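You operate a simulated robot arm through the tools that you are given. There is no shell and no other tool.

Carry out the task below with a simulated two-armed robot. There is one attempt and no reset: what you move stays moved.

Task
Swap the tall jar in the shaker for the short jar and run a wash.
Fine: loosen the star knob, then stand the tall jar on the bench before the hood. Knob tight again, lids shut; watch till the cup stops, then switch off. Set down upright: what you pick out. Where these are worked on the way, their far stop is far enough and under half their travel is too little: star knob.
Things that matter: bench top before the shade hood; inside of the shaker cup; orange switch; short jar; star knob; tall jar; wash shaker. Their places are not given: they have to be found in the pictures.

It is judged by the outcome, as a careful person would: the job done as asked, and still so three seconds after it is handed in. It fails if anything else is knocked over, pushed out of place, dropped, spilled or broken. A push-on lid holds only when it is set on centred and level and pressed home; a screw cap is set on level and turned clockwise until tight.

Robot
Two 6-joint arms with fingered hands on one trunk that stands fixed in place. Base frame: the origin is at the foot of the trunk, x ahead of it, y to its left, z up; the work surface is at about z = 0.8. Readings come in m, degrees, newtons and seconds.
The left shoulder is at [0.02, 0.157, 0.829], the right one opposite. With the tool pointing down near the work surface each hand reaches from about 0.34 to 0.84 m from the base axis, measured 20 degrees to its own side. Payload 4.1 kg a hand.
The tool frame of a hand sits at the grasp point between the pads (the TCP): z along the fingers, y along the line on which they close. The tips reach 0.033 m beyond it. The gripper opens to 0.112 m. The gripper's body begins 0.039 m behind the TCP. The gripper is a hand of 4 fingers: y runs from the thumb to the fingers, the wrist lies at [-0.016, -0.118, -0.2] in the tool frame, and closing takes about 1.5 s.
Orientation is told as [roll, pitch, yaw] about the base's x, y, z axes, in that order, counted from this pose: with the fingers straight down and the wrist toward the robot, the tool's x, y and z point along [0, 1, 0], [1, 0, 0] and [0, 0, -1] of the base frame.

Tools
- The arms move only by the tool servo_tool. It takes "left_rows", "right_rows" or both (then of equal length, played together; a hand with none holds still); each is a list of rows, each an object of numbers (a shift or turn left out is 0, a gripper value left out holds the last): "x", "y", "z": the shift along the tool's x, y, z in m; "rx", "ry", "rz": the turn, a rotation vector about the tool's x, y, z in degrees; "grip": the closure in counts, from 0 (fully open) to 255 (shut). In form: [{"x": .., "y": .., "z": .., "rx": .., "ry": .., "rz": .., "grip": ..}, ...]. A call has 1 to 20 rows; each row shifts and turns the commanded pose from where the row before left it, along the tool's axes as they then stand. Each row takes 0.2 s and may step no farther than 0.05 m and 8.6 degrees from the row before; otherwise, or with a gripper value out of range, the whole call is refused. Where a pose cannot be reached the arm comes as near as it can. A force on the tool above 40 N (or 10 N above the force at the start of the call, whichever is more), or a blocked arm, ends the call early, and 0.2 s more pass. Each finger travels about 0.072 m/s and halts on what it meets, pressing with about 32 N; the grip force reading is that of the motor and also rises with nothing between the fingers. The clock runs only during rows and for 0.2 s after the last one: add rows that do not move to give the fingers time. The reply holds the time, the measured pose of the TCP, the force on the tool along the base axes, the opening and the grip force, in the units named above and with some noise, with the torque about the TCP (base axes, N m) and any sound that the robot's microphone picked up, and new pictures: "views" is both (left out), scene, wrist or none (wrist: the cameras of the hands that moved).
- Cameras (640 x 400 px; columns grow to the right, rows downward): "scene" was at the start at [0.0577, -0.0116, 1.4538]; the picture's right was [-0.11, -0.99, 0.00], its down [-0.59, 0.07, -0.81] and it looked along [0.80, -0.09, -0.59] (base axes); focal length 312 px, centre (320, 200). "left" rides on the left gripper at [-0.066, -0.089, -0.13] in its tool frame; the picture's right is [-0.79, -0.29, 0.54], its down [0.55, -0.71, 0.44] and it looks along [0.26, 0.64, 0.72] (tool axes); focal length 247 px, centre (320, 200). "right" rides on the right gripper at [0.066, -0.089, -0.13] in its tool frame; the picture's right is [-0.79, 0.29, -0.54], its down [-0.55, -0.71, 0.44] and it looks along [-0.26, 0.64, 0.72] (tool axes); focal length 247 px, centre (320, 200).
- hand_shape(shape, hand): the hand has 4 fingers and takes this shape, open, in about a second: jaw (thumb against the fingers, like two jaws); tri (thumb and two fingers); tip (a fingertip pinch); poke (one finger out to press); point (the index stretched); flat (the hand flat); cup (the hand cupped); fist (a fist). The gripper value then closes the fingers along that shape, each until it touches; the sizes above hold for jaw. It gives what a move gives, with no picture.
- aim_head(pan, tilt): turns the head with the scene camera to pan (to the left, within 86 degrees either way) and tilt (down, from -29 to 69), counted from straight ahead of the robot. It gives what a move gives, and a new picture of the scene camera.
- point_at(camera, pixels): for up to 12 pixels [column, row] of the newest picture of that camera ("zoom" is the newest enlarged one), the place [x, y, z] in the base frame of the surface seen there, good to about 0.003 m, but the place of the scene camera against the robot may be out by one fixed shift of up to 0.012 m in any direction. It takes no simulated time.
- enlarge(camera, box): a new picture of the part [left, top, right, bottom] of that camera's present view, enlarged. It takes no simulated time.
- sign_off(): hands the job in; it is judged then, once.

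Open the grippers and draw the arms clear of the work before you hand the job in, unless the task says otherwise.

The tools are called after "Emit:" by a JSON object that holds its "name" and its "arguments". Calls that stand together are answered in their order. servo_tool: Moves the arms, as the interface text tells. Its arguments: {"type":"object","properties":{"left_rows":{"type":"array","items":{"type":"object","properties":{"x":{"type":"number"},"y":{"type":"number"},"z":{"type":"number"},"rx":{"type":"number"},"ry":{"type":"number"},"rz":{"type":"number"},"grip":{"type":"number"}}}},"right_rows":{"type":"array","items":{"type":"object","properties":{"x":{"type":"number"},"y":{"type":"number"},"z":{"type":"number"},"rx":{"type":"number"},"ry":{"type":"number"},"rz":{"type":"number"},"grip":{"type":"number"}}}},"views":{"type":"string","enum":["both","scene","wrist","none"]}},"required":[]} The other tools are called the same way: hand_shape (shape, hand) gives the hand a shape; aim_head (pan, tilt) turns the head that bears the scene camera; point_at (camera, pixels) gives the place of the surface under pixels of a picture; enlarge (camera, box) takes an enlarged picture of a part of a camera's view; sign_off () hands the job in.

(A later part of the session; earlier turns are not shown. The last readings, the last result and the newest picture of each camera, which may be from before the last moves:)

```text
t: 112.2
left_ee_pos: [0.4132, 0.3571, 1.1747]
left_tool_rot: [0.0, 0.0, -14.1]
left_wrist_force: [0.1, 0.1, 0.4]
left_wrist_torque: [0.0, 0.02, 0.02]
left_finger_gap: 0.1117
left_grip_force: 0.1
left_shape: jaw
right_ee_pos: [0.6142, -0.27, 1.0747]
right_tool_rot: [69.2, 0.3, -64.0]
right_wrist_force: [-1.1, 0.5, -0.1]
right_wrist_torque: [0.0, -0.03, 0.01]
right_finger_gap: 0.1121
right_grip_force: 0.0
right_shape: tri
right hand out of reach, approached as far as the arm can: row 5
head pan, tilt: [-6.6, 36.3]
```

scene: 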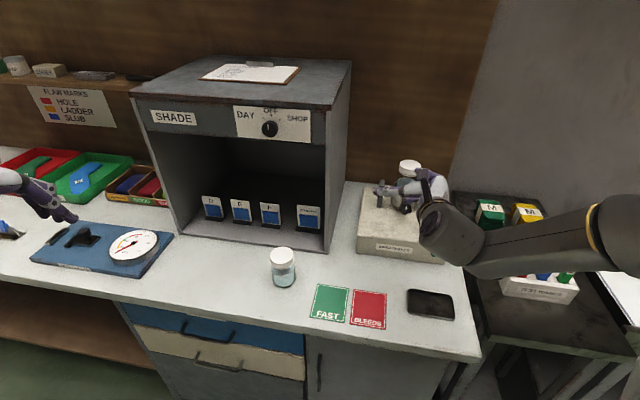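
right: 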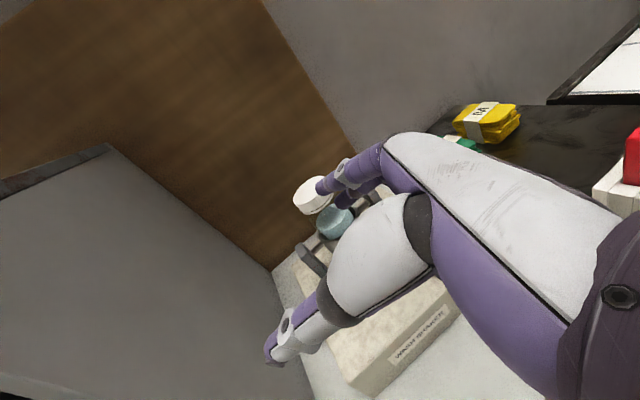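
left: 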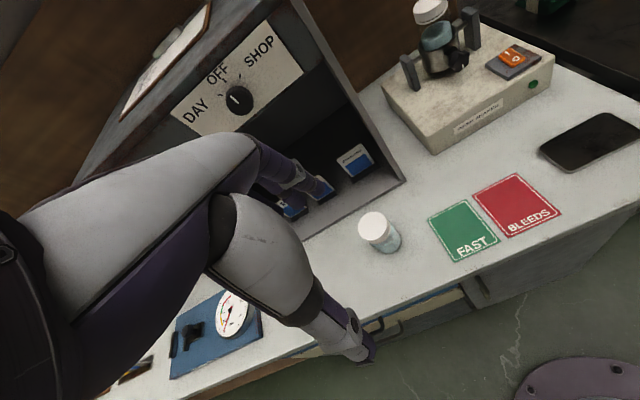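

Azimuth is +26°, tilt 21°. I shift the hand right 14 cm so its axis lines up with the jar, still well back, and look.

Emit:
{"name": "servo_tool", "arguments": {"right_rows": [{"y": 0.0355, "grip": 20}, {"y": 0.0355}, {"y": 0.0355}, {"y": 0.0355}, {}]}}

```text
t: 113.4
left_ee_pos: [0.4127, 0.3558, 1.1749]
left_tool_rot: [0.0, 0.1, -14.2]
left_wrist_force: [0.5, -0.1, 0.9]
left_wrist_torque: [-0.02, -0.03, 0.0]
left_finger_gap: 0.1121
left_grip_force: 0.1
left_shape: jaw
right_ee_pos: [0.7018, -0.3445, 1.1168]
right_tool_rot: [68.9, 0.3, -64.3]
right_wrist_force: [0.2, 0.4, 0.4]
right_wrist_torque: [0.03, 0.01, 0.0]
right_finger_gap: 0.1036
right_grip_force: 0.1
right_shape: tri
right hand out of reach, approached as far as the arm can: row 1, 2, 3, 4
head pan, tilt: [-6.6, 36.3]
```

scene: 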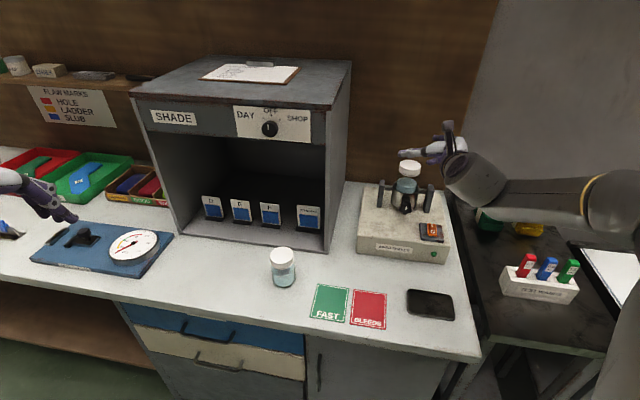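
right: 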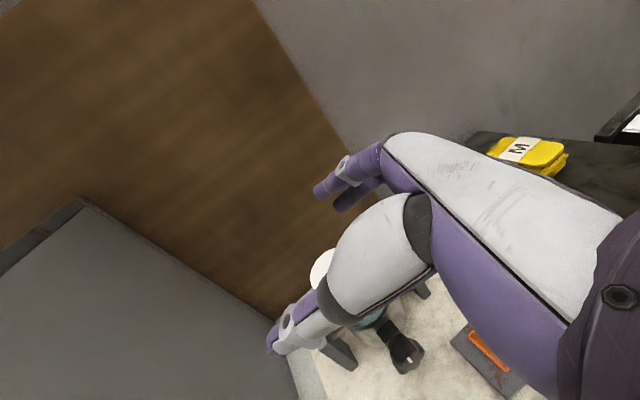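

Azimuth +26 runs out of reach here (hand drifted above the jar, no contact). I turn back to azimuth −14 and line up behind the jar at z≈1.07.

Emit:
{"name": "servo_tool", "arguments": {"right_rows": [{"rx": -7.52, "rz": 2.74}, {"rx": -7.52, "rz": 2.74}, {"rx": -7.52, "rz": 2.74}, {"rx": -7.52, "rz": 2.74}, {"rx": -7.35, "rz": 2.68}, {}]}}

```text
t: 114.8
left_ee_pos: [0.4132, 0.3562, 1.1733]
left_tool_rot: [0.0, 0.0, -14.2]
left_wrist_force: [0.3, -0.5, -0.4]
left_wrist_torque: [0.0, 0.01, 0.01]
left_finger_gap: 0.1118
left_grip_force: 0.2
left_shape: jaw
right_ee_pos: [0.7005, -0.3434, 1.1163]
right_tool_rot: [69.6, -0.1, -103.6]
right_wrist_force: [0.2, -0.3, 0.1]
right_wrist_torque: [0.01, 0.01, -0.01]
right_finger_gap: 0.1036
right_grip_force: 0.0
right_shape: tri
head pan, tilt: [-6.6, 36.3]
```

scene: 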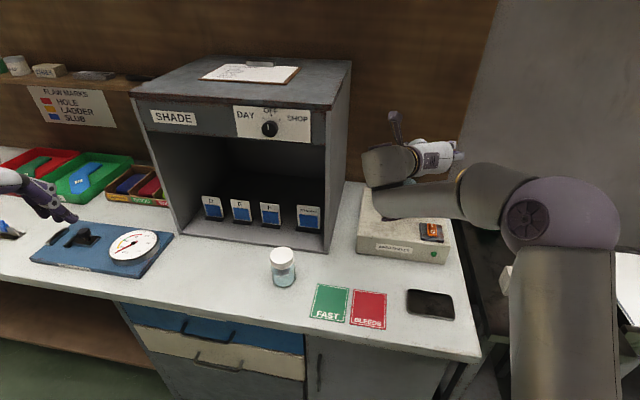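
right: 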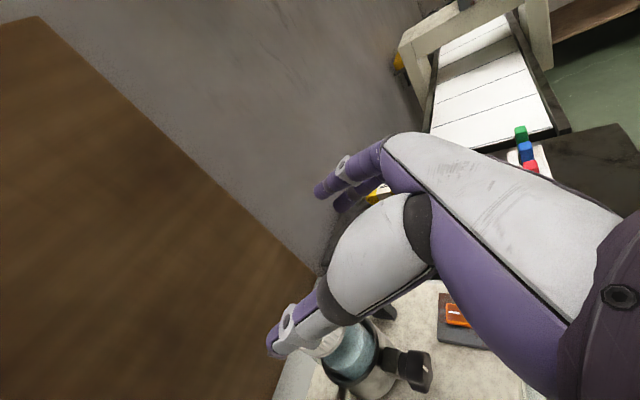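

Now lower to the line-up point 10 cm before the jar.

Emit:
{"name": "servo_tool", "arguments": {"right_rows": [{"x": -0.0268, "y": -0.0089, "z": -0.0012}, {"x": -0.0268, "y": -0.0089, "z": -0.0012}, {}]}}

Emit:
{"name": "enlarge", "arguments": {"camera": "right", "box": [200, 160, 440, 380]}}

```text
t: 115.6
left_ee_pos: [0.4127, 0.3566, 1.1747]
left_tool_rot: [0.0, 0.0, -14.2]
left_wrist_force: [-0.5, -0.4, -0.2]
left_wrist_torque: [0.01, 0.01, -0.02]
left_finger_gap: 0.112
left_grip_force: 0.0
left_shape: jaw
right_ee_pos: [0.6837, -0.3211, 1.0664]
right_tool_rot: [69.6, -0.2, -103.5]
right_wrist_force: [0.0, 0.0, 0.8]
right_wrist_torque: [0.04, -0.01, -0.02]
right_finger_gap: 0.1035
right_grip_force: 0.1
right_shape: tri
head pan, tilt: [-6.6, 36.3]
```

scene: 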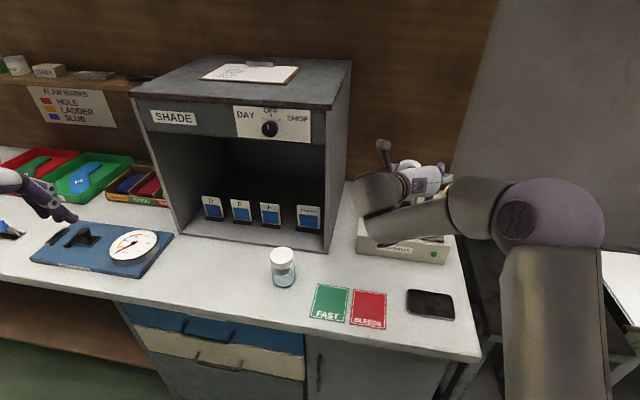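
right: 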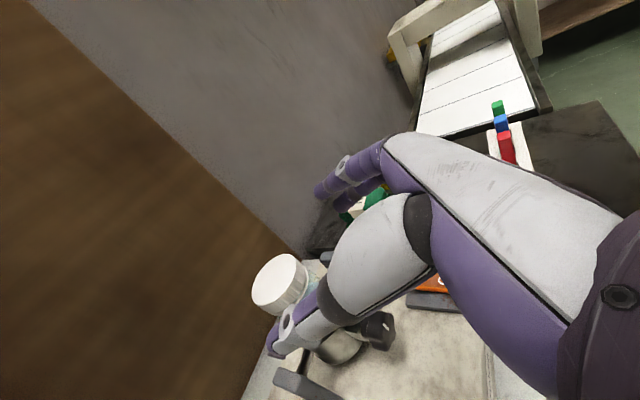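

```text
1.82 times, centred on (320, 270) of right
```

zoom: 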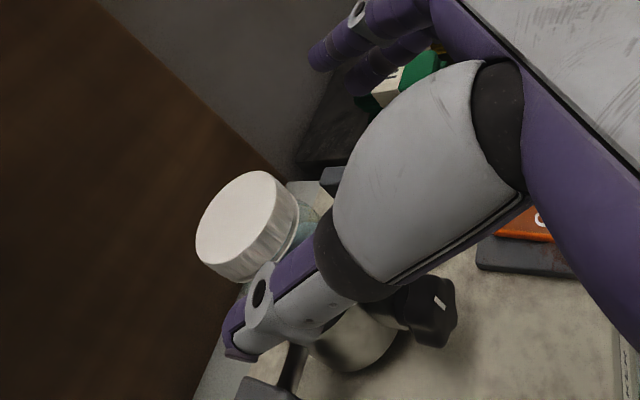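

The lid is visible at zoom (247,222); I measure its top face edges here in the robot's frame.

Emit:
{"name": "point_at", "arguments": {"camera": "zoom", "pixels": [[245, 220], [204, 245], [290, 190], [235, 200], [262, 178], [220, 262], [275, 215], [240, 240], [250, 245], [215, 222]]}}

```text
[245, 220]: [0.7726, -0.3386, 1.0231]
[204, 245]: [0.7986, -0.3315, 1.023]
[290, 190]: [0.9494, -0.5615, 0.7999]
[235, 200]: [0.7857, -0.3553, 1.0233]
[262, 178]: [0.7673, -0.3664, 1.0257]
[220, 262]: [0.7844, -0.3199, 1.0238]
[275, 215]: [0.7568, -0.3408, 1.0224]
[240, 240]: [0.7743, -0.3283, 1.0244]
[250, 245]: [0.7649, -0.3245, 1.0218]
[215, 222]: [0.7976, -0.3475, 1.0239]
```

Lid centre ≈ (0.778,−0.343), right on the hand's line. I slide forward along the tool axis until the jar is between thumb and fingers, then lower to lid level.

Emit:
{"name": "servo_tool", "arguments": {"right_rows": [{"z": 0.0207}, {"z": 0.0207}, {"z": 0.0207}, {"z": 0.0207}, {"z": 0.0207}, {}]}}

Emit:
{"name": "enlarge", "arguments": {"camera": "scene", "box": [350, 130, 480, 240]}}

```text
t: 117.0
left_ee_pos: [0.4138, 0.3551, 1.1734]
left_tool_rot: [0.0, 0.1, -14.2]
left_wrist_force: [0.1, -0.4, -0.1]
left_wrist_torque: [0.02, 0.03, -0.03]
left_finger_gap: 0.112
left_grip_force: 0.0
left_shape: jaw
right_ee_pos: [0.7784, -0.3457, 1.0311]
right_tool_rot: [69.5, -0.2, -103.4]
right_wrist_force: [-0.3, 0.0, -0.4]
right_wrist_torque: [0.02, -0.01, -0.01]
right_finger_gap: 0.1033
right_grip_force: 0.0
right_shape: tri
head pan, tilt: [-6.6, 36.3]
```

scene: 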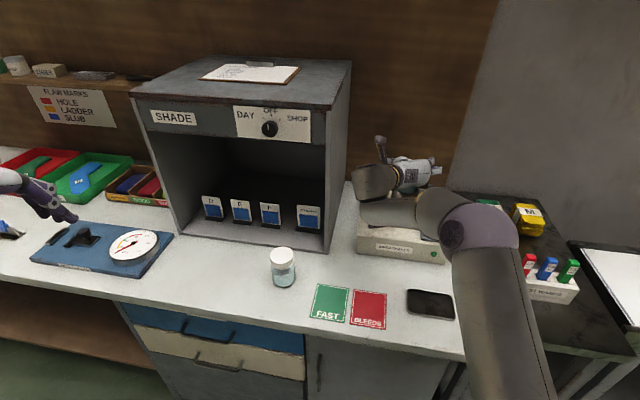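
right: 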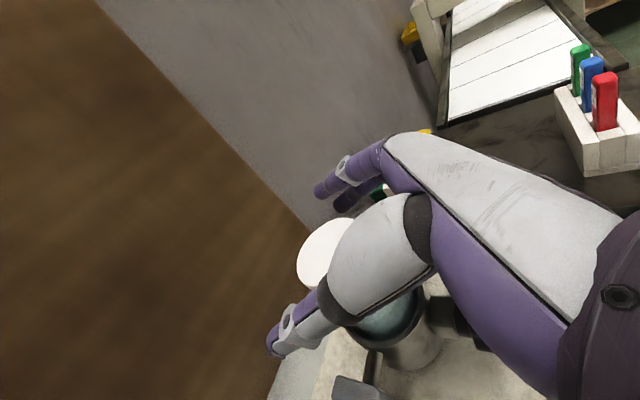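

```text
3.64 times, centred on (415, 185) of scene
```

zoom: 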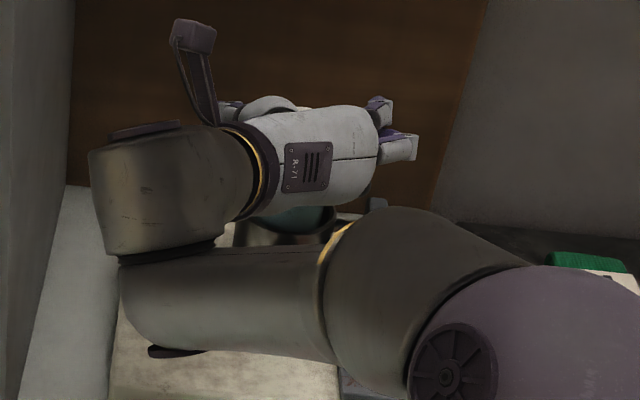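

The jar's lid now sits between thumb and fingers with no contact. Before lowering I check how high the forearm is above the shaker.

Emit:
{"name": "point_at", "arguments": {"camera": "scene", "pixels": [[380, 215], [400, 215], [425, 210], [440, 215], [470, 225], [375, 180], [395, 232], [370, 225], [405, 200], [450, 240]]}}

Emit:
{"name": "point_at", "arguments": {"camera": "right", "pixels": [[325, 250], [315, 235], [345, 225], [305, 270], [350, 340], [430, 310], [370, 360]]}}

```text
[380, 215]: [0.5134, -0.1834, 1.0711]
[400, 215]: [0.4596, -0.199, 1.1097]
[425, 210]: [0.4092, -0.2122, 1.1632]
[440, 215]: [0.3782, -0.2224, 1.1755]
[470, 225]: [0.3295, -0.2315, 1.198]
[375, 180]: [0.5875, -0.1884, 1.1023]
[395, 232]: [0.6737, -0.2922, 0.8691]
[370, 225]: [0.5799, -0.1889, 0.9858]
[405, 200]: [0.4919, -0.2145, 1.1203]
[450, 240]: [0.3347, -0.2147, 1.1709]
```

```text
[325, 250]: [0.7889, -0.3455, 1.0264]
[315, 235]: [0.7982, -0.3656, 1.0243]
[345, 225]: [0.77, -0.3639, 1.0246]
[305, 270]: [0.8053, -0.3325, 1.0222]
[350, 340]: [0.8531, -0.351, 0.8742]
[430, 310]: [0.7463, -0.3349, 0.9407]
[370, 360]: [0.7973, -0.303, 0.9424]
```

Forearm is well clear. I lower 3.2 cm straight down, then close on the lid/neck.

Emit:
{"name": "servo_tool", "arguments": {"right_rows": [{"x": -0.015, "y": -0.001, "z": 0.0056}, {"x": -0.015, "y": -0.001, "z": 0.0056}, {}], "views": "wrist"}}

```text
t: 117.8
left_ee_pos: [0.4112, 0.3564, 1.1745]
left_tool_rot: [0.0, 0.1, -14.2]
left_wrist_force: [0.6, -0.3, -0.3]
left_wrist_torque: [-0.02, 0.01, 0.01]
left_finger_gap: 0.1119
left_grip_force: 0.1
left_shape: jaw
right_ee_pos: [0.7782, -0.3426, 0.9985]
right_tool_rot: [69.6, -0.1, -103.5]
right_wrist_force: [-2.6, -0.3, 0.4]
right_wrist_torque: [0.0, 0.1, 0.0]
right_finger_gap: 0.1031
right_grip_force: 0.1
right_shape: tri
head pan, tilt: [-6.6, 36.3]
```

right: 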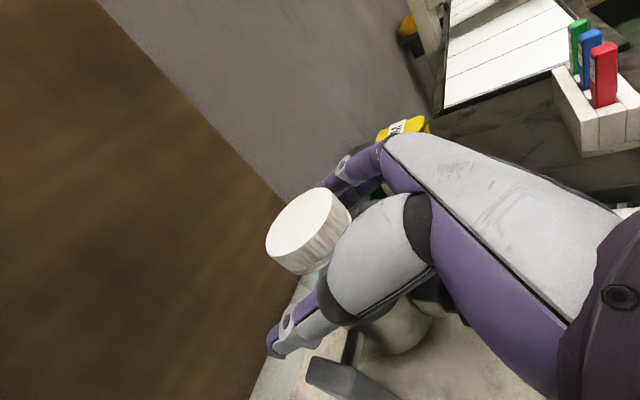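

A slight −2.6 N push in x: palm just touches the lid. I back off 7 mm and close the fingers gently on the jar.

Emit:
{"name": "servo_tool", "arguments": {"right_rows": [{"x": -0.0024, "z": -0.0066}, {}, {"grip": 100}, {"grip": 130}, {"grip": 160}, {}, {}, {}]}}

Emit:
{"name": "enlarge", "arguments": {"camera": "right", "box": [220, 130, 420, 370]}}

```text
t: 119.6
left_ee_pos: [0.4126, 0.3561, 1.174]
left_tool_rot: [0.0, 0.0, -14.2]
left_wrist_force: [-1.0, -1.1, -0.4]
left_wrist_torque: [-0.05, 0.01, 0.02]
left_finger_gap: 0.1117
left_grip_force: 0.2
left_shape: jaw
right_ee_pos: [0.7718, -0.3419, 0.999]
right_tool_rot: [69.6, -0.1, -103.6]
right_wrist_force: [0.7, -1.4, 2.9]
right_wrist_torque: [-0.09, -0.06, -0.07]
right_finger_gap: 0.0478
right_grip_force: 32.3
right_shape: tri
head pan, tilt: [-6.6, 36.3]
```

scene: 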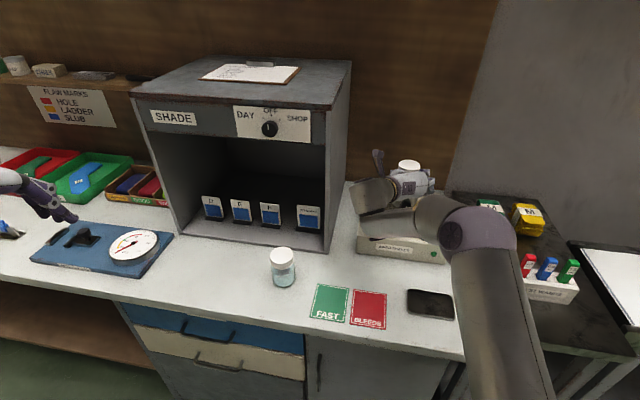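
right: 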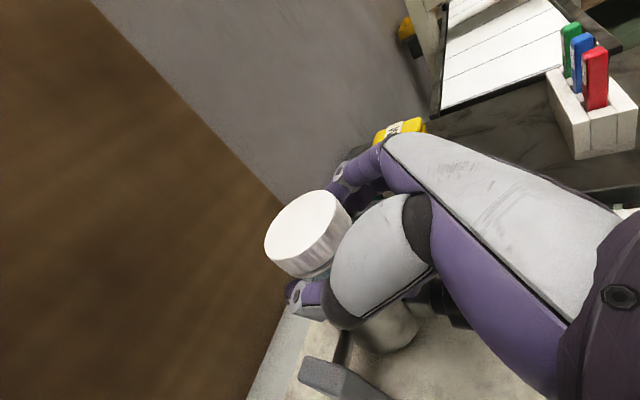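

```text
1.67 times, centred on (320, 250) of right
```

zoom: 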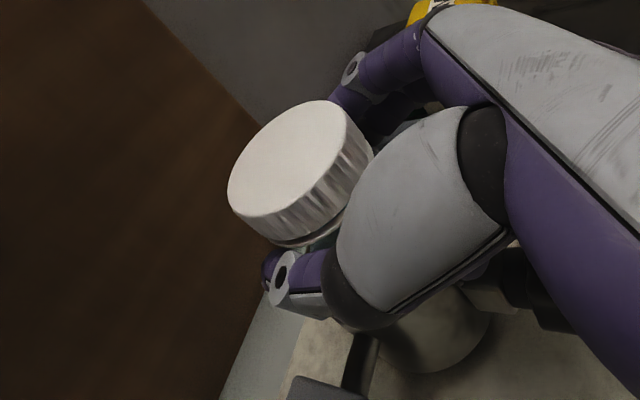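

Grip is firm (32 N) around the neck under the lid. I lift straight up slowly by 3 cm and check.

Emit:
{"name": "servo_tool", "arguments": {"right_rows": [{"grip": 175}, {"x": 0.0094, "z": -0.0035}, {"x": 0.0094, "z": -0.0035}, {"x": 0.0094, "z": -0.0035}, {}]}}

Emit:
{"name": "enlarge", "arguments": {"camera": "right", "box": [220, 130, 420, 370]}}

```text
t: 120.8
left_ee_pos: [0.4129, 0.3568, 1.175]
left_tool_rot: [-0.1, 0.0, -14.1]
left_wrist_force: [-0.4, 0.3, 0.4]
left_wrist_torque: [0.01, 0.01, 0.04]
left_finger_gap: 0.1115
left_grip_force: 0.0
left_shape: jaw
right_ee_pos: [0.772, -0.3406, 1.0291]
right_tool_rot: [69.5, -0.2, -103.5]
right_wrist_force: [-0.5, 0.2, -2.0]
right_wrist_torque: [-0.02, -0.02, -0.01]
right_finger_gap: 0.0476
right_grip_force: 32.1
right_shape: tri
head pan, tilt: [-6.6, 36.3]
```

scene: 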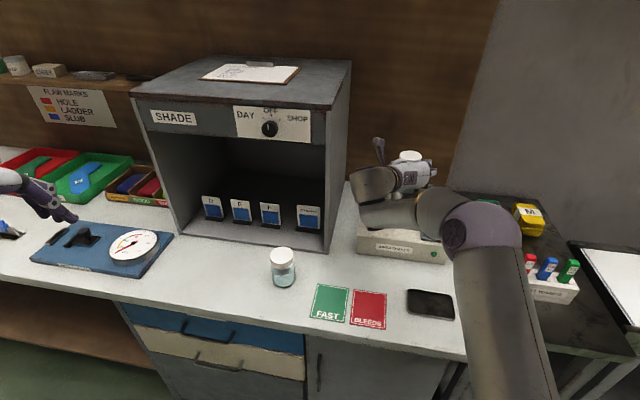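
right: 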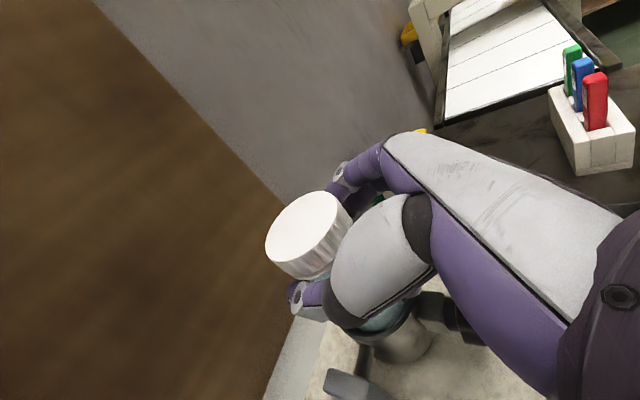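

```text
1.67 times, centred on (320, 250) of right
```

zoom: 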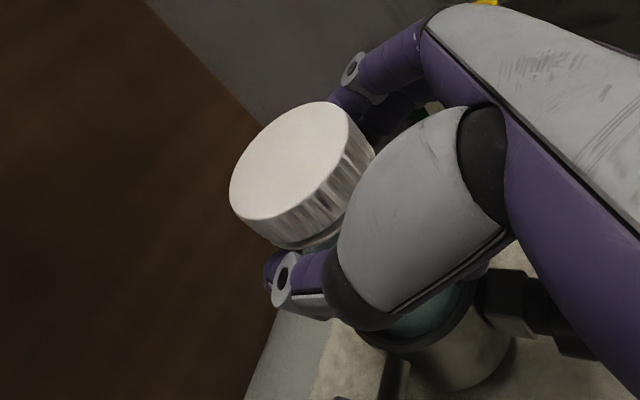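

Jar comes up freely (~2 N weight). I lift 6.5 cm more to clear the rim.

Emit:
{"name": "servo_tool", "arguments": {"right_rows": [{"x": 0.0102, "z": -0.0038}, {"x": 0.0102, "z": -0.0038}, {"x": 0.0102, "z": -0.0038}, {"x": 0.0102, "z": -0.0038}, {"x": 0.0102, "z": -0.0038}, {"x": 0.0102, "z": -0.0038}, {}]}}

Emit:
{"name": "enlarge", "arguments": {"camera": "scene", "box": [350, 120, 480, 240]}}

Emit:
{"name": "enlarge", "arguments": {"camera": "right", "box": [220, 180, 420, 390]}}

```text
t: 122.4
left_ee_pos: [0.4135, 0.3556, 1.1747]
left_tool_rot: [0.0, 0.0, -14.2]
left_wrist_force: [0.0, -0.6, -0.9]
left_wrist_torque: [-0.01, -0.01, -0.02]
left_finger_gap: 0.1116
left_grip_force: 0.0
left_shape: jaw
right_ee_pos: [0.7733, -0.3402, 1.0947]
right_tool_rot: [69.6, -0.2, -103.4]
right_wrist_force: [-1.3, -0.1, -2.5]
right_wrist_torque: [0.05, 0.02, 0.02]
right_finger_gap: 0.0476
right_grip_force: 31.5
right_shape: tri
head pan, tilt: [-6.6, 36.3]
```

scene: 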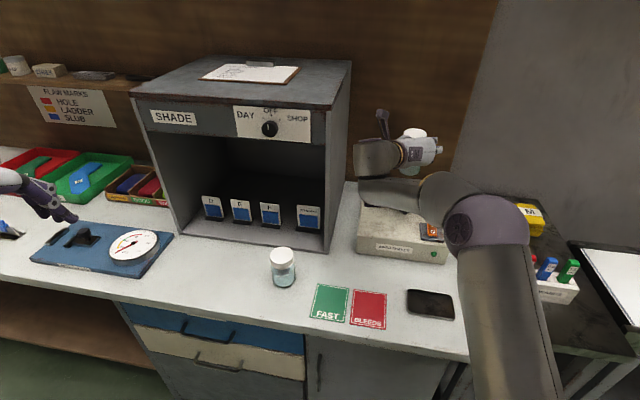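
right: 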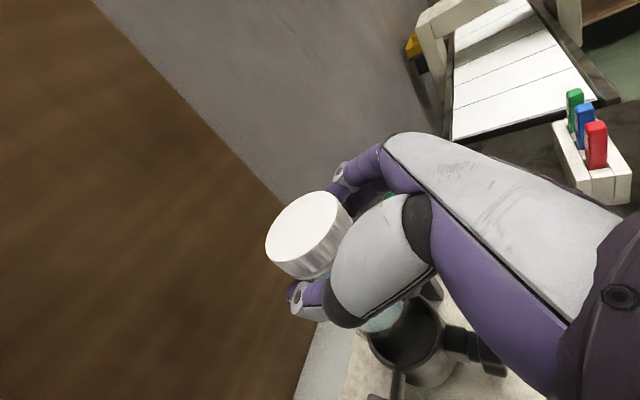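

```text
3.33 times, centred on (415, 180) of scene
```

zoom: 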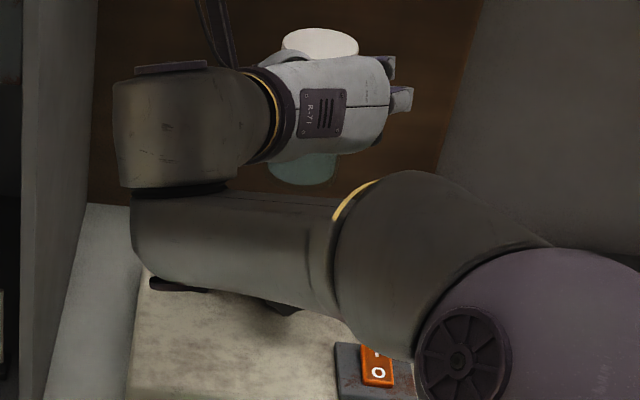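

```text
1.90 times, centred on (320, 285) of right
```

zoom: 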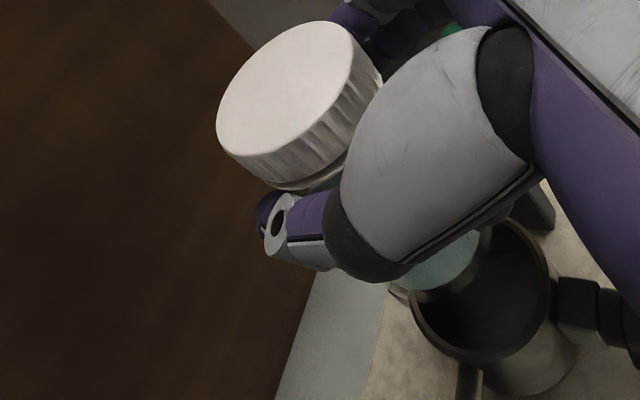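

The jar is out; I check its lower edge, the cup floor depth and rim in the pictures before moving away.

Emit:
{"name": "point_at", "arguments": {"camera": "scene", "pixels": [[407, 173], [409, 170], [405, 167], [411, 133]]}}

Emit:
{"name": "point_at", "arguments": {"camera": "right", "pixels": [[385, 325], [378, 330], [395, 350], [410, 340], [440, 320], [375, 350], [420, 300], [400, 360]]}}

```text
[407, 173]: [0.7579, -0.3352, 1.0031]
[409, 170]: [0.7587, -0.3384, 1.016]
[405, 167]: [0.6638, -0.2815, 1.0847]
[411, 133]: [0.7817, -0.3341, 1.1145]
```

```text
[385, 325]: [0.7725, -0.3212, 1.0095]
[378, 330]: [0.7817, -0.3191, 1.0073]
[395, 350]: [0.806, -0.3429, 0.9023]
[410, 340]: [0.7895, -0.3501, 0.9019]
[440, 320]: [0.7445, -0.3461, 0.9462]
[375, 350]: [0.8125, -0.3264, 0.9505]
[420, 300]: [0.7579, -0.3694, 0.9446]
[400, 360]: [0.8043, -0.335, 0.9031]
```

Cup floor z≈0.902, rim ≈0.948; jar bottom is ~1.0, so it is clear. I measure the bench before the hood to choose the spot.

Emit:
{"name": "point_at", "arguments": {"camera": "scene", "pixels": [[318, 284], [349, 290], [326, 252], [305, 265], [255, 270], [240, 262], [172, 240], [180, 237], [135, 265], [262, 300], [200, 290], [284, 284]]}}

```text
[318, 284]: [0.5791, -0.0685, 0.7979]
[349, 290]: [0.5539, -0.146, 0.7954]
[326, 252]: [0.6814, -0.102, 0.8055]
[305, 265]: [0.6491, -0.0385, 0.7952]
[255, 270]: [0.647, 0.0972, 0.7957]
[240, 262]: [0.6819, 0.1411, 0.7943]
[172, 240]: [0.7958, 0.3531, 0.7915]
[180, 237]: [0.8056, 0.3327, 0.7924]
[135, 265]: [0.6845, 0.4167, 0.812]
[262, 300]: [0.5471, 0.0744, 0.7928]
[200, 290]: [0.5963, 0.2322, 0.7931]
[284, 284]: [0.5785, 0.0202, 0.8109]
```

Hood front runs from (0.68,−0.10) to (0.80,0.34), so a good spot is about (0.645,0.115), left of the short jar. I first carry the jar straight back from the shaker.

Emit:
{"name": "servo_tool", "arguments": {"right_rows": [{"x": -0.0148, "z": -0.0398}, {"x": -0.0148, "z": -0.0398}, {"x": -0.0148, "z": -0.0398}, {"x": -0.0148, "z": -0.0398}, {}], "views": "scene"}}

```text
t: 123.6
left_ee_pos: [0.4133, 0.3567, 1.173]
left_tool_rot: [0.0, 0.0, -14.1]
left_wrist_force: [-0.1, -0.9, 0.5]
left_wrist_torque: [0.04, -0.03, 0.02]
left_finger_gap: 0.1119
left_grip_force: 0.0
left_shape: jaw
right_ee_pos: [0.6062, -0.3009, 1.0944]
right_tool_rot: [69.6, -0.1, -103.6]
right_wrist_force: [1.1, -0.4, -2.4]
right_wrist_torque: [0.01, 0.04, 0.01]
right_finger_gap: 0.0479
right_grip_force: 32.0
right_shape: tri
head pan, tilt: [-6.6, 36.3]
```

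scene: 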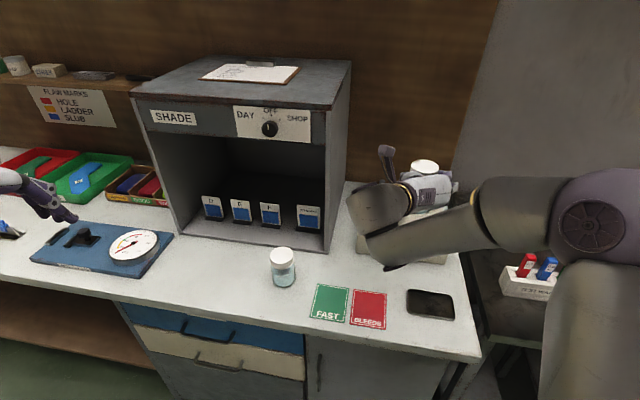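

Clear of the shaker. Now I carry it left in stages, watching reach.

Emit:
{"name": "servo_tool", "arguments": {"right_rows": [{"x": -0.0027, "y": -0.04, "z": -0.0073}, {"x": -0.0027, "y": -0.04, "z": -0.0073}, {"x": -0.0027, "y": -0.04, "z": -0.0073}, {}], "views": "scene"}}

```text
t: 124.6
left_ee_pos: [0.4132, 0.356, 1.1738]
left_tool_rot: [0.0, 0.0, -14.2]
left_wrist_force: [0.5, 0.9, 0.0]
left_wrist_torque: [0.04, 0.02, 0.02]
left_finger_gap: 0.1117
left_grip_force: 0.1
left_shape: jaw
right_ee_pos: [0.6122, -0.1785, 1.0936]
right_tool_rot: [69.7, -0.1, -103.6]
right_wrist_force: [0.1, 0.1, -1.7]
right_wrist_torque: [0.03, 0.03, 0.03]
right_finger_gap: 0.0477
right_grip_force: 31.4
right_shape: tri
head pan, tilt: [-6.6, 36.3]
```

scene: 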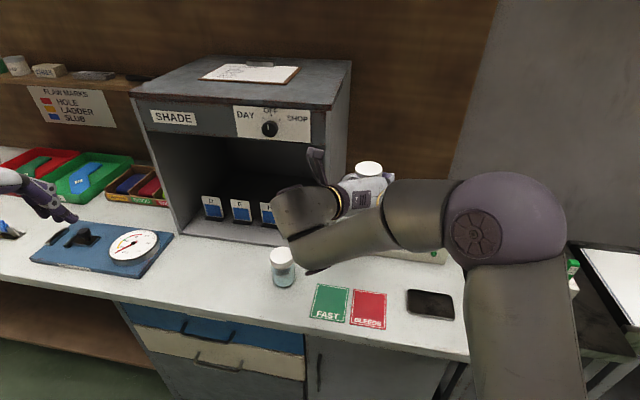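

Still in reach. I move the left hand further away to leave room, while carrying the jar on to the left.

Emit:
{"name": "servo_tool", "arguments": {"left_rows": [{"x": 0.028, "y": -0.033}, {"x": 0.028, "y": -0.033}, {"x": 0.028, "y": -0.033}, {"x": 0.028, "y": -0.033}, {}], "right_rows": [{"x": -0.0027, "y": -0.035, "z": -0.0073}, {"x": -0.0027, "y": -0.035, "z": -0.0073}, {"x": -0.0027, "y": -0.035, "z": -0.0073}, {"x": -0.0027, "y": -0.035, "z": -0.0073}, {}], "views": "scene"}}

```text
t: 125.8
left_ee_pos: [0.3132, 0.4971, 1.174]
left_tool_rot: [-0.1, -0.1, -14.2]
left_wrist_force: [-1.0, 0.0, -0.3]
left_wrist_torque: [0.02, 0.0, 0.01]
left_finger_gap: 0.1119
left_grip_force: 0.2
left_shape: jaw
right_ee_pos: [0.6141, -0.0354, 1.0936]
right_tool_rot: [69.7, -0.1, -103.5]
right_wrist_force: [-1.0, -1.8, -1.6]
right_wrist_torque: [0.01, 0.01, 0.03]
right_finger_gap: 0.0477
right_grip_force: 31.5
right_shape: tri
head pan, tilt: [-6.6, 36.3]
```

scene: 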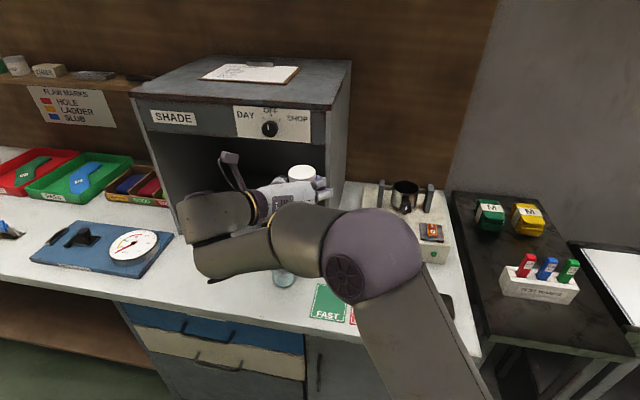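

Good. I continue to the spot above (0.646,0.115).

Emit:
{"name": "servo_tool", "arguments": {"right_rows": [{"y": -0.0385}, {"y": -0.0385}, {"y": -0.0385}, {"y": -0.0385}, {}]}}

Emit:
{"name": "point_at", "arguments": {"camera": "scene", "pixels": [[282, 266], [290, 262], [280, 280], [230, 270], [200, 255], [180, 215]]}}

```text
t: 127.0
left_ee_pos: [0.3131, 0.4976, 1.1746]
left_tool_rot: [-0.1, 0.1, -14.2]
left_wrist_force: [-0.9, 0.4, 0.4]
left_wrist_torque: [0.0, 0.01, 0.01]
left_finger_gap: 0.1119
left_grip_force: 0.0
left_shape: jaw
right_ee_pos: [0.6273, 0.0917, 1.0791]
right_tool_rot: [69.6, -0.1, -103.5]
right_wrist_force: [0.6, 0.4, -1.7]
right_wrist_torque: [0.05, 0.01, -0.01]
right_finger_gap: 0.0479
right_grip_force: 32.1
right_shape: tri
right hand out of reach, approached as far as the arm can: row 3, 4
head pan, tilt: [-6.6, 36.3]
```

scene: 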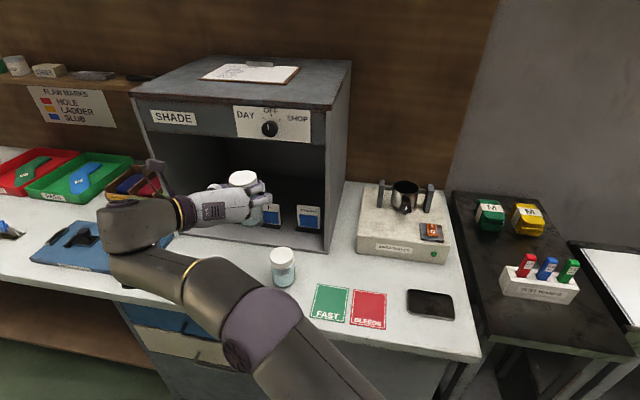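
right: 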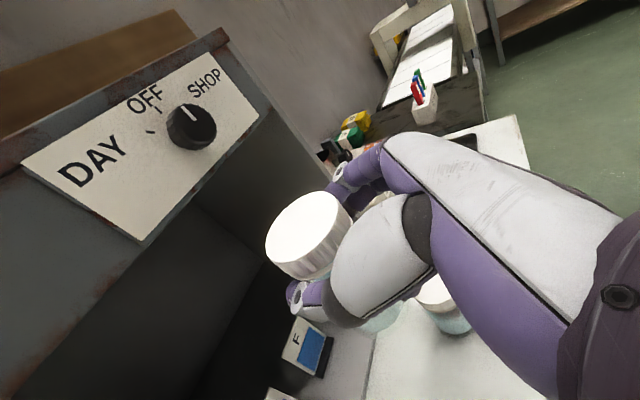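

```text
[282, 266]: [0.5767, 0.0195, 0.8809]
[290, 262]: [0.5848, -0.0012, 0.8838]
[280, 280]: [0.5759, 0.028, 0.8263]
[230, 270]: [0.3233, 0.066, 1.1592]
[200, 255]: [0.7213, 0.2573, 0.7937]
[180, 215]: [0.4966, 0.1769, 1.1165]
```

Jar hangs over (0.627,0.092) and the wrist runs out of reach to the left. I yaw the hand +24° about the vertical, which brings the wrist back, then look.

Emit:
{"name": "servo_tool", "arguments": {"right_rows": [{"rx": 7.5, "rz": -2.79}, {"rx": 7.5, "rz": -2.79}, {"rx": 7.5, "rz": -2.79}, {}], "views": "scene"}}

```text
t: 128.0
left_ee_pos: [0.3132, 0.4978, 1.1733]
left_tool_rot: [0.0, 0.0, -14.2]
left_wrist_force: [-0.2, -0.7, -0.4]
left_wrist_torque: [-0.02, 0.01, -0.01]
left_finger_gap: 0.1118
left_grip_force: 0.1
left_shape: jaw
right_ee_pos: [0.6277, 0.092, 1.0812]
right_tool_rot: [69.5, -0.2, -79.4]
right_wrist_force: [0.1, 0.0, -1.7]
right_wrist_torque: [0.0, 0.05, 0.01]
right_finger_gap: 0.0475
right_grip_force: 31.5
right_shape: tri
head pan, tilt: [-6.6, 36.3]
```

scene: 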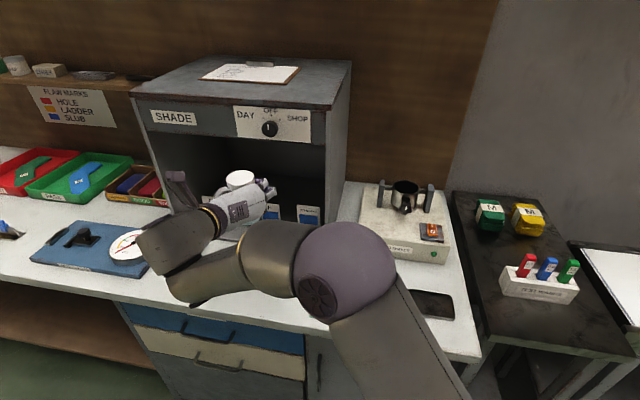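

No limit now. I shift to above (0.66,0.135) – keeping the hand's body clear of the short jar – and begin lowering.

Emit:
{"name": "servo_tool", "arguments": {"right_rows": [{"x": 0.007, "y": -0.0182, "z": 0.0186}, {"x": 0.007, "y": -0.0182, "z": 0.0186}, {"x": -0.0281, "z": 0.0105}, {"x": -0.0281, "z": 0.0105}, {"x": -0.0281, "z": 0.0105}, {}]}}

```text
t: 129.4
left_ee_pos: [0.3123, 0.4985, 1.1739]
left_tool_rot: [0.0, 0.1, -14.1]
left_wrist_force: [-0.2, 0.4, -0.1]
left_wrist_torque: [0.02, -0.01, -0.03]
left_finger_gap: 0.1117
left_grip_force: 0.0
left_shape: jaw
right_ee_pos: [0.6611, 0.1336, 0.989]
right_tool_rot: [69.5, 0.0, -79.5]
right_wrist_force: [-0.1, -1.1, -2.2]
right_wrist_torque: [0.01, 0.01, -0.01]
right_finger_gap: 0.0474
right_grip_force: 32.0
right_shape: tri
head pan, tilt: [-6.6, 36.3]
```

scene: 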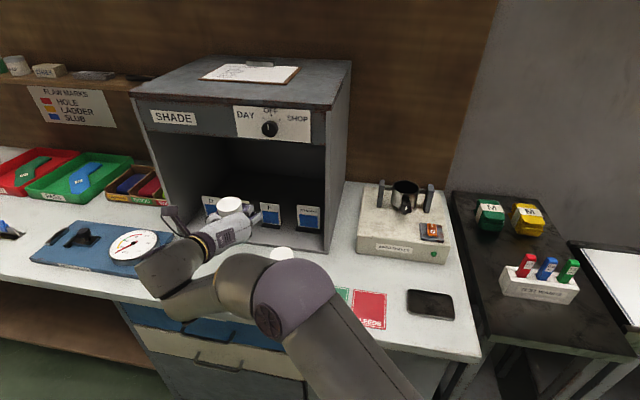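
right: 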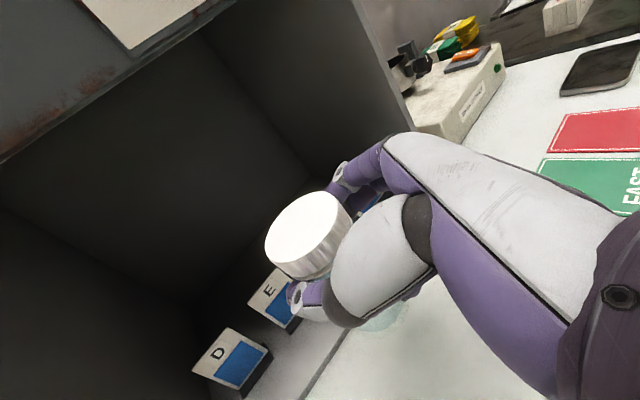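

Good reach. I check the forearm's height near the short jar before lowering the last 9 cm.

Emit:
{"name": "point_at", "arguments": {"camera": "scene", "pixels": [[265, 275], [240, 270], [290, 280], [310, 280], [215, 290], [282, 252], [175, 270], [190, 250], [230, 240]]}}

```text
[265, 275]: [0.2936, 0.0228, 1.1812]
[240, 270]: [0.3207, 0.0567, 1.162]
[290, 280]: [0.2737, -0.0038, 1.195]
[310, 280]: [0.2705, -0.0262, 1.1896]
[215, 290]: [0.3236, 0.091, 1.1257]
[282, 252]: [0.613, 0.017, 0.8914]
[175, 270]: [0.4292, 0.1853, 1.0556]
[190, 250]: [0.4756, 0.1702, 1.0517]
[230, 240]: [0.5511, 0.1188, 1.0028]
```

The forearm is far back and high. I lower 8.3 cm more.

Emit:
{"name": "servo_tool", "arguments": {"right_rows": [{"x": -0.0259, "z": 0.0097}, {"x": -0.0259, "z": 0.0097}, {"x": -0.0259, "z": 0.0097}, {}]}}

Emit:
{"name": "enlarge", "arguments": {"camera": "scene", "box": [180, 180, 320, 300]}}

```text
t: 130.4
left_ee_pos: [0.3129, 0.4977, 1.1741]
left_tool_rot: [0.0, 0.0, -14.2]
left_wrist_force: [0.3, 0.2, 0.1]
left_wrist_torque: [-0.01, -0.01, -0.03]
left_finger_gap: 0.1116
left_grip_force: 0.0
left_shape: jaw
right_ee_pos: [0.6602, 0.135, 0.906]
right_tool_rot: [69.5, -0.2, -79.4]
right_wrist_force: [-0.2, -1.1, -1.8]
right_wrist_torque: [0.0, 0.05, 0.01]
right_finger_gap: 0.0476
right_grip_force: 32.0
right_shape: tri
head pan, tilt: [-6.6, 36.3]
```

scene: 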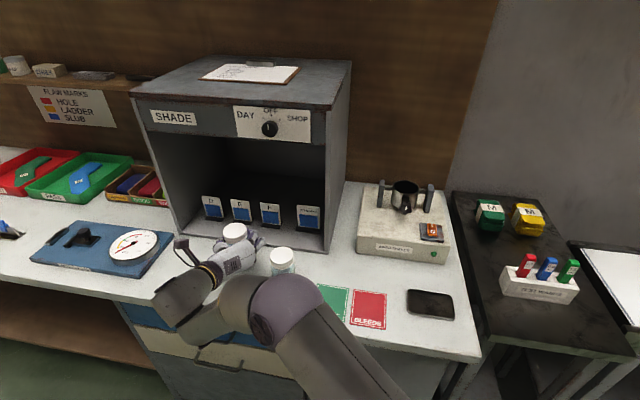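
right: 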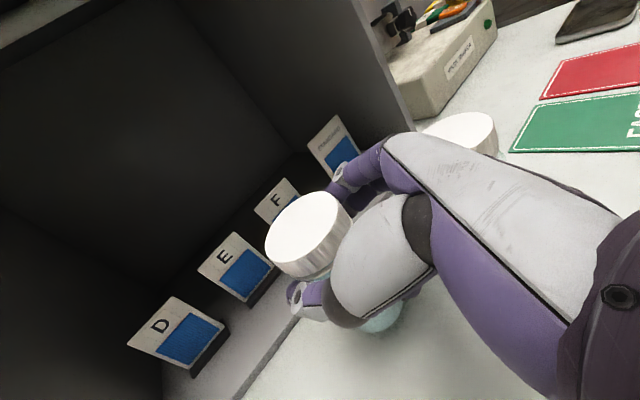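

```text
3.33 times, centred on (250, 240) of scene
```

zoom: 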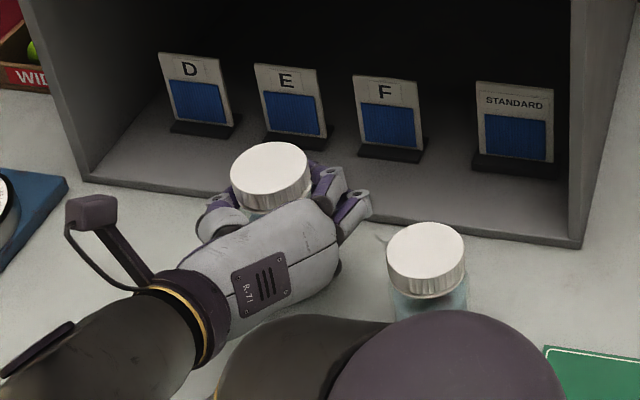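

The jar is about 1 cm above the bench in front of the hood, clear of the short jar. I lower in small steps to touch.

Emit:
{"name": "servo_tool", "arguments": {"right_rows": [{"x": -0.0028, "z": 0.00105}, {"x": -0.0028, "z": 0.00105}, {"x": -0.0014, "z": 0.0005}, {}], "views": "none"}}

```text
t: 131.4
left_ee_pos: [0.3134, 0.4977, 1.1742]
left_tool_rot: [0.0, 0.0, -14.2]
left_wrist_force: [0.8, 0.5, 0.0]
left_wrist_torque: [0.02, 0.0, -0.02]
left_finger_gap: 0.1118
left_grip_force: 0.0
left_shape: jaw
right_ee_pos: [0.6598, 0.1347, 0.8999]
right_tool_rot: [69.6, -0.2, -79.5]
right_wrist_force: [-0.3, 0.1, -2.2]
right_wrist_torque: [-0.03, 0.03, 0.01]
right_finger_gap: 0.0477
right_grip_force: 32.3
right_shape: tri
head pan, tilt: [-6.6, 36.3]
```

Still hanging (−2.2 N). I continue down in 1.5 mm steps.

Emit:
{"name": "servo_tool", "arguments": {"right_rows": [{"x": -0.0014, "z": 0.0005}, {"x": -0.0014, "z": 0.0005}, {}], "views": "none"}}

```text
t: 132.2
left_ee_pos: [0.3128, 0.4972, 1.175]
left_tool_rot: [0.0, 0.0, -14.2]
left_wrist_force: [-0.9, 0.8, 0.8]
left_wrist_torque: [0.02, 0.04, 0.01]
left_finger_gap: 0.1118
left_grip_force: 0.0
left_shape: jaw
right_ee_pos: [0.6601, 0.1343, 0.8972]
right_tool_rot: [69.6, -0.1, -79.4]
right_wrist_force: [1.0, 0.2, 0.0]
right_wrist_torque: [-0.01, -0.03, 0.01]
right_finger_gap: 0.0475
right_grip_force: 32.3
right_shape: tri
head pan, tilt: [-6.6, 36.3]
```

The weight is now taken by the bench (force 0). I press 1 mm more, open slowly and look.

Emit:
{"name": "servo_tool", "arguments": {"right_rows": [{"x": -0.0009, "z": 0.0003}, {"grip": 150}, {"grip": 130}, {"grip": 100}, {"grip": 60}, {"grip": 30}, {}, {}]}}

Emit:
{"name": "enlarge", "arguments": {"camera": "scene", "box": [180, 180, 320, 300]}}

```text
t: 134.0
left_ee_pos: [0.3125, 0.4977, 1.1735]
left_tool_rot: [0.0, 0.1, -14.2]
left_wrist_force: [1.2, 0.5, 0.3]
left_wrist_torque: [-0.02, -0.01, 0.0]
left_finger_gap: 0.1119
left_grip_force: 0.0
left_shape: jaw
right_ee_pos: [0.6603, 0.1344, 0.8963]
right_tool_rot: [69.6, -0.1, -79.5]
right_wrist_force: [0.2, -0.5, 0.0]
right_wrist_torque: [0.01, -0.01, 0.03]
right_finger_gap: 0.0986
right_grip_force: 0.0
right_shape: tri
head pan, tilt: [-6.6, 36.3]
```

scene: 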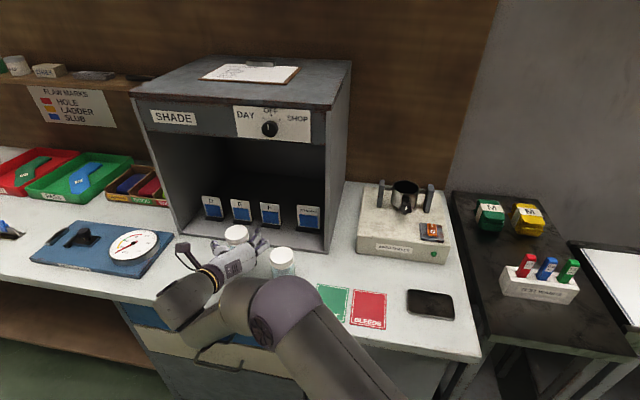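
right: 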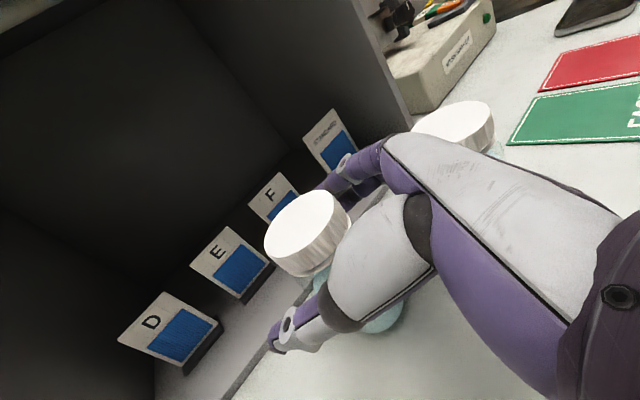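

```text
3.33 times, centred on (250, 240) of scene
```

zoom: 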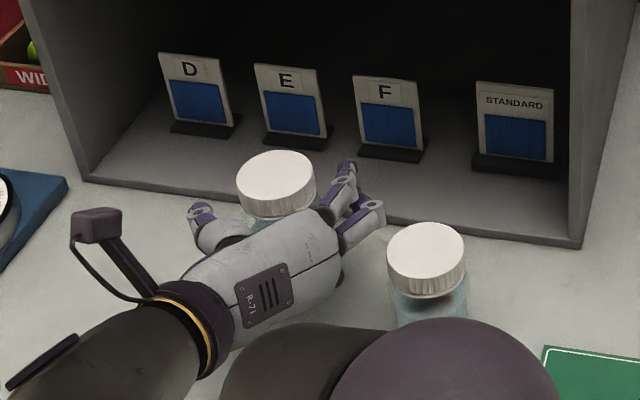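

Jar stands upright on the bench. I rise straight up with the open hand, then back.

Emit:
{"name": "servo_tool", "arguments": {"right_rows": [{"x": 0.0187, "z": -0.007}, {"x": 0.0187, "z": -0.007}, {"x": 0.0281, "z": -0.0105}, {"x": 0.0281, "z": -0.0105}, {"z": -0.04}, {"z": -0.04}, {}]}}

Emit:
{"name": "enlarge", "arguments": {"camera": "scene", "box": [180, 180, 320, 300]}}

```text
t: 135.6
left_ee_pos: [0.3131, 0.4984, 1.1733]
left_tool_rot: [0.0, -0.1, -14.3]
left_wrist_force: [-0.5, -0.3, -0.1]
left_wrist_torque: [0.0, 0.02, -0.02]
left_finger_gap: 0.112
left_grip_force: 0.1
left_shape: jaw
right_ee_pos: [0.5849, 0.1206, 1.0235]
right_tool_rot: [69.4, -0.1, -79.4]
right_wrist_force: [0.1, 0.1, 0.2]
right_wrist_torque: [-0.01, 0.01, -0.01]
right_finger_gap: 0.0985
right_grip_force: 0.0
right_shape: tri
head pan, tilt: [-6.6, 36.3]
```

scene: 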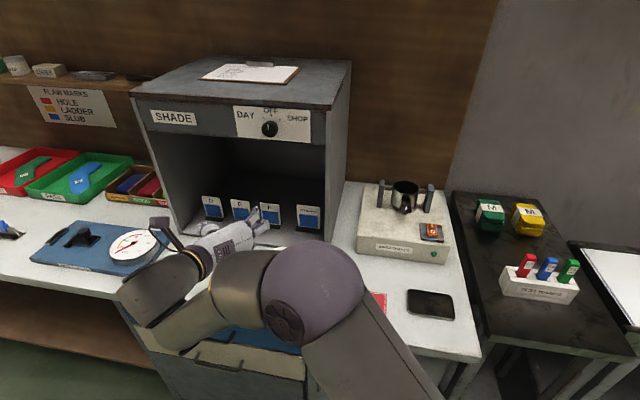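
right: 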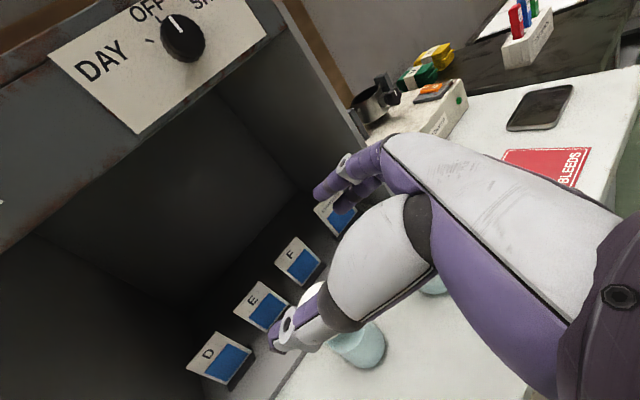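

```text
3.33 times, centred on (250, 240) of scene
```

zoom: 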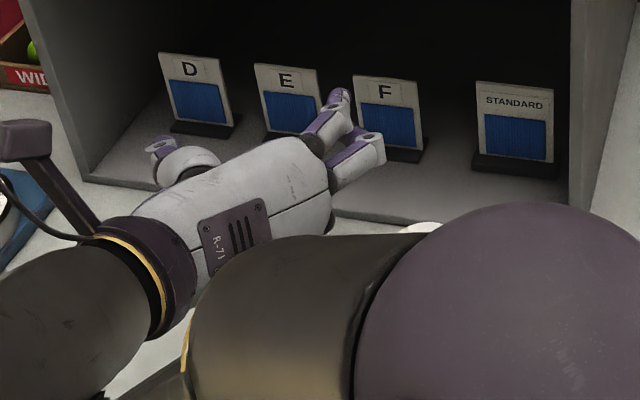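

Both jars are standing. Next the short jar at about (0.605,0.021): I yaw to azimuth 0 and move above it.

Emit:
{"name": "servo_tool", "arguments": {"right_rows": [{"rx": -4.97, "rz": 1.85}, {"rx": -4.97, "rz": 1.85}, {"x": -0.0061, "y": 0.0332, "z": 0.0062, "grip": 20}, {"x": -0.0061, "y": 0.0332, "z": 0.0062}, {"x": -0.0061, "y": 0.0332, "z": 0.0062}, {}]}}

```text
t: 137.0
left_ee_pos: [0.3137, 0.4978, 1.1749]
left_tool_rot: [0.0, 0.0, -14.1]
left_wrist_force: [-0.2, -0.1, 0.4]
left_wrist_torque: [-0.02, -0.01, -0.01]
left_finger_gap: 0.1115
left_grip_force: 0.0
left_shape: jaw
right_ee_pos: [0.5957, 0.0216, 1.0006]
right_tool_rot: [69.6, 0.0, -90.1]
right_wrist_force: [0.0, -0.1, -1.5]
right_wrist_torque: [0.0, 0.03, -0.02]
right_finger_gap: 0.1032
right_grip_force: 0.0
right_shape: tri
head pan, tilt: [-6.6, 36.3]
```

scene: 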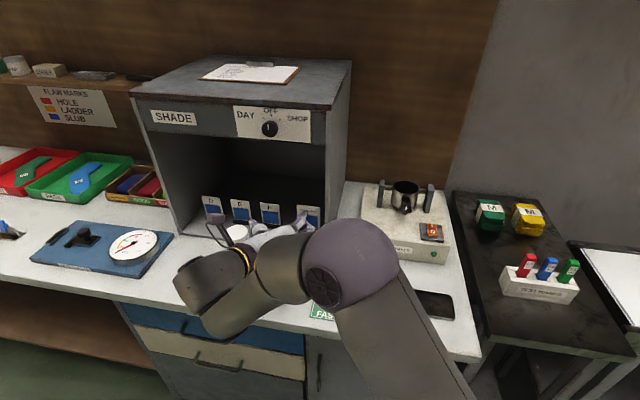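
right: 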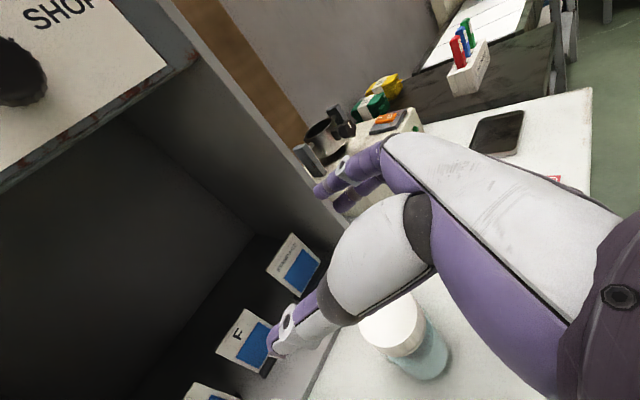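

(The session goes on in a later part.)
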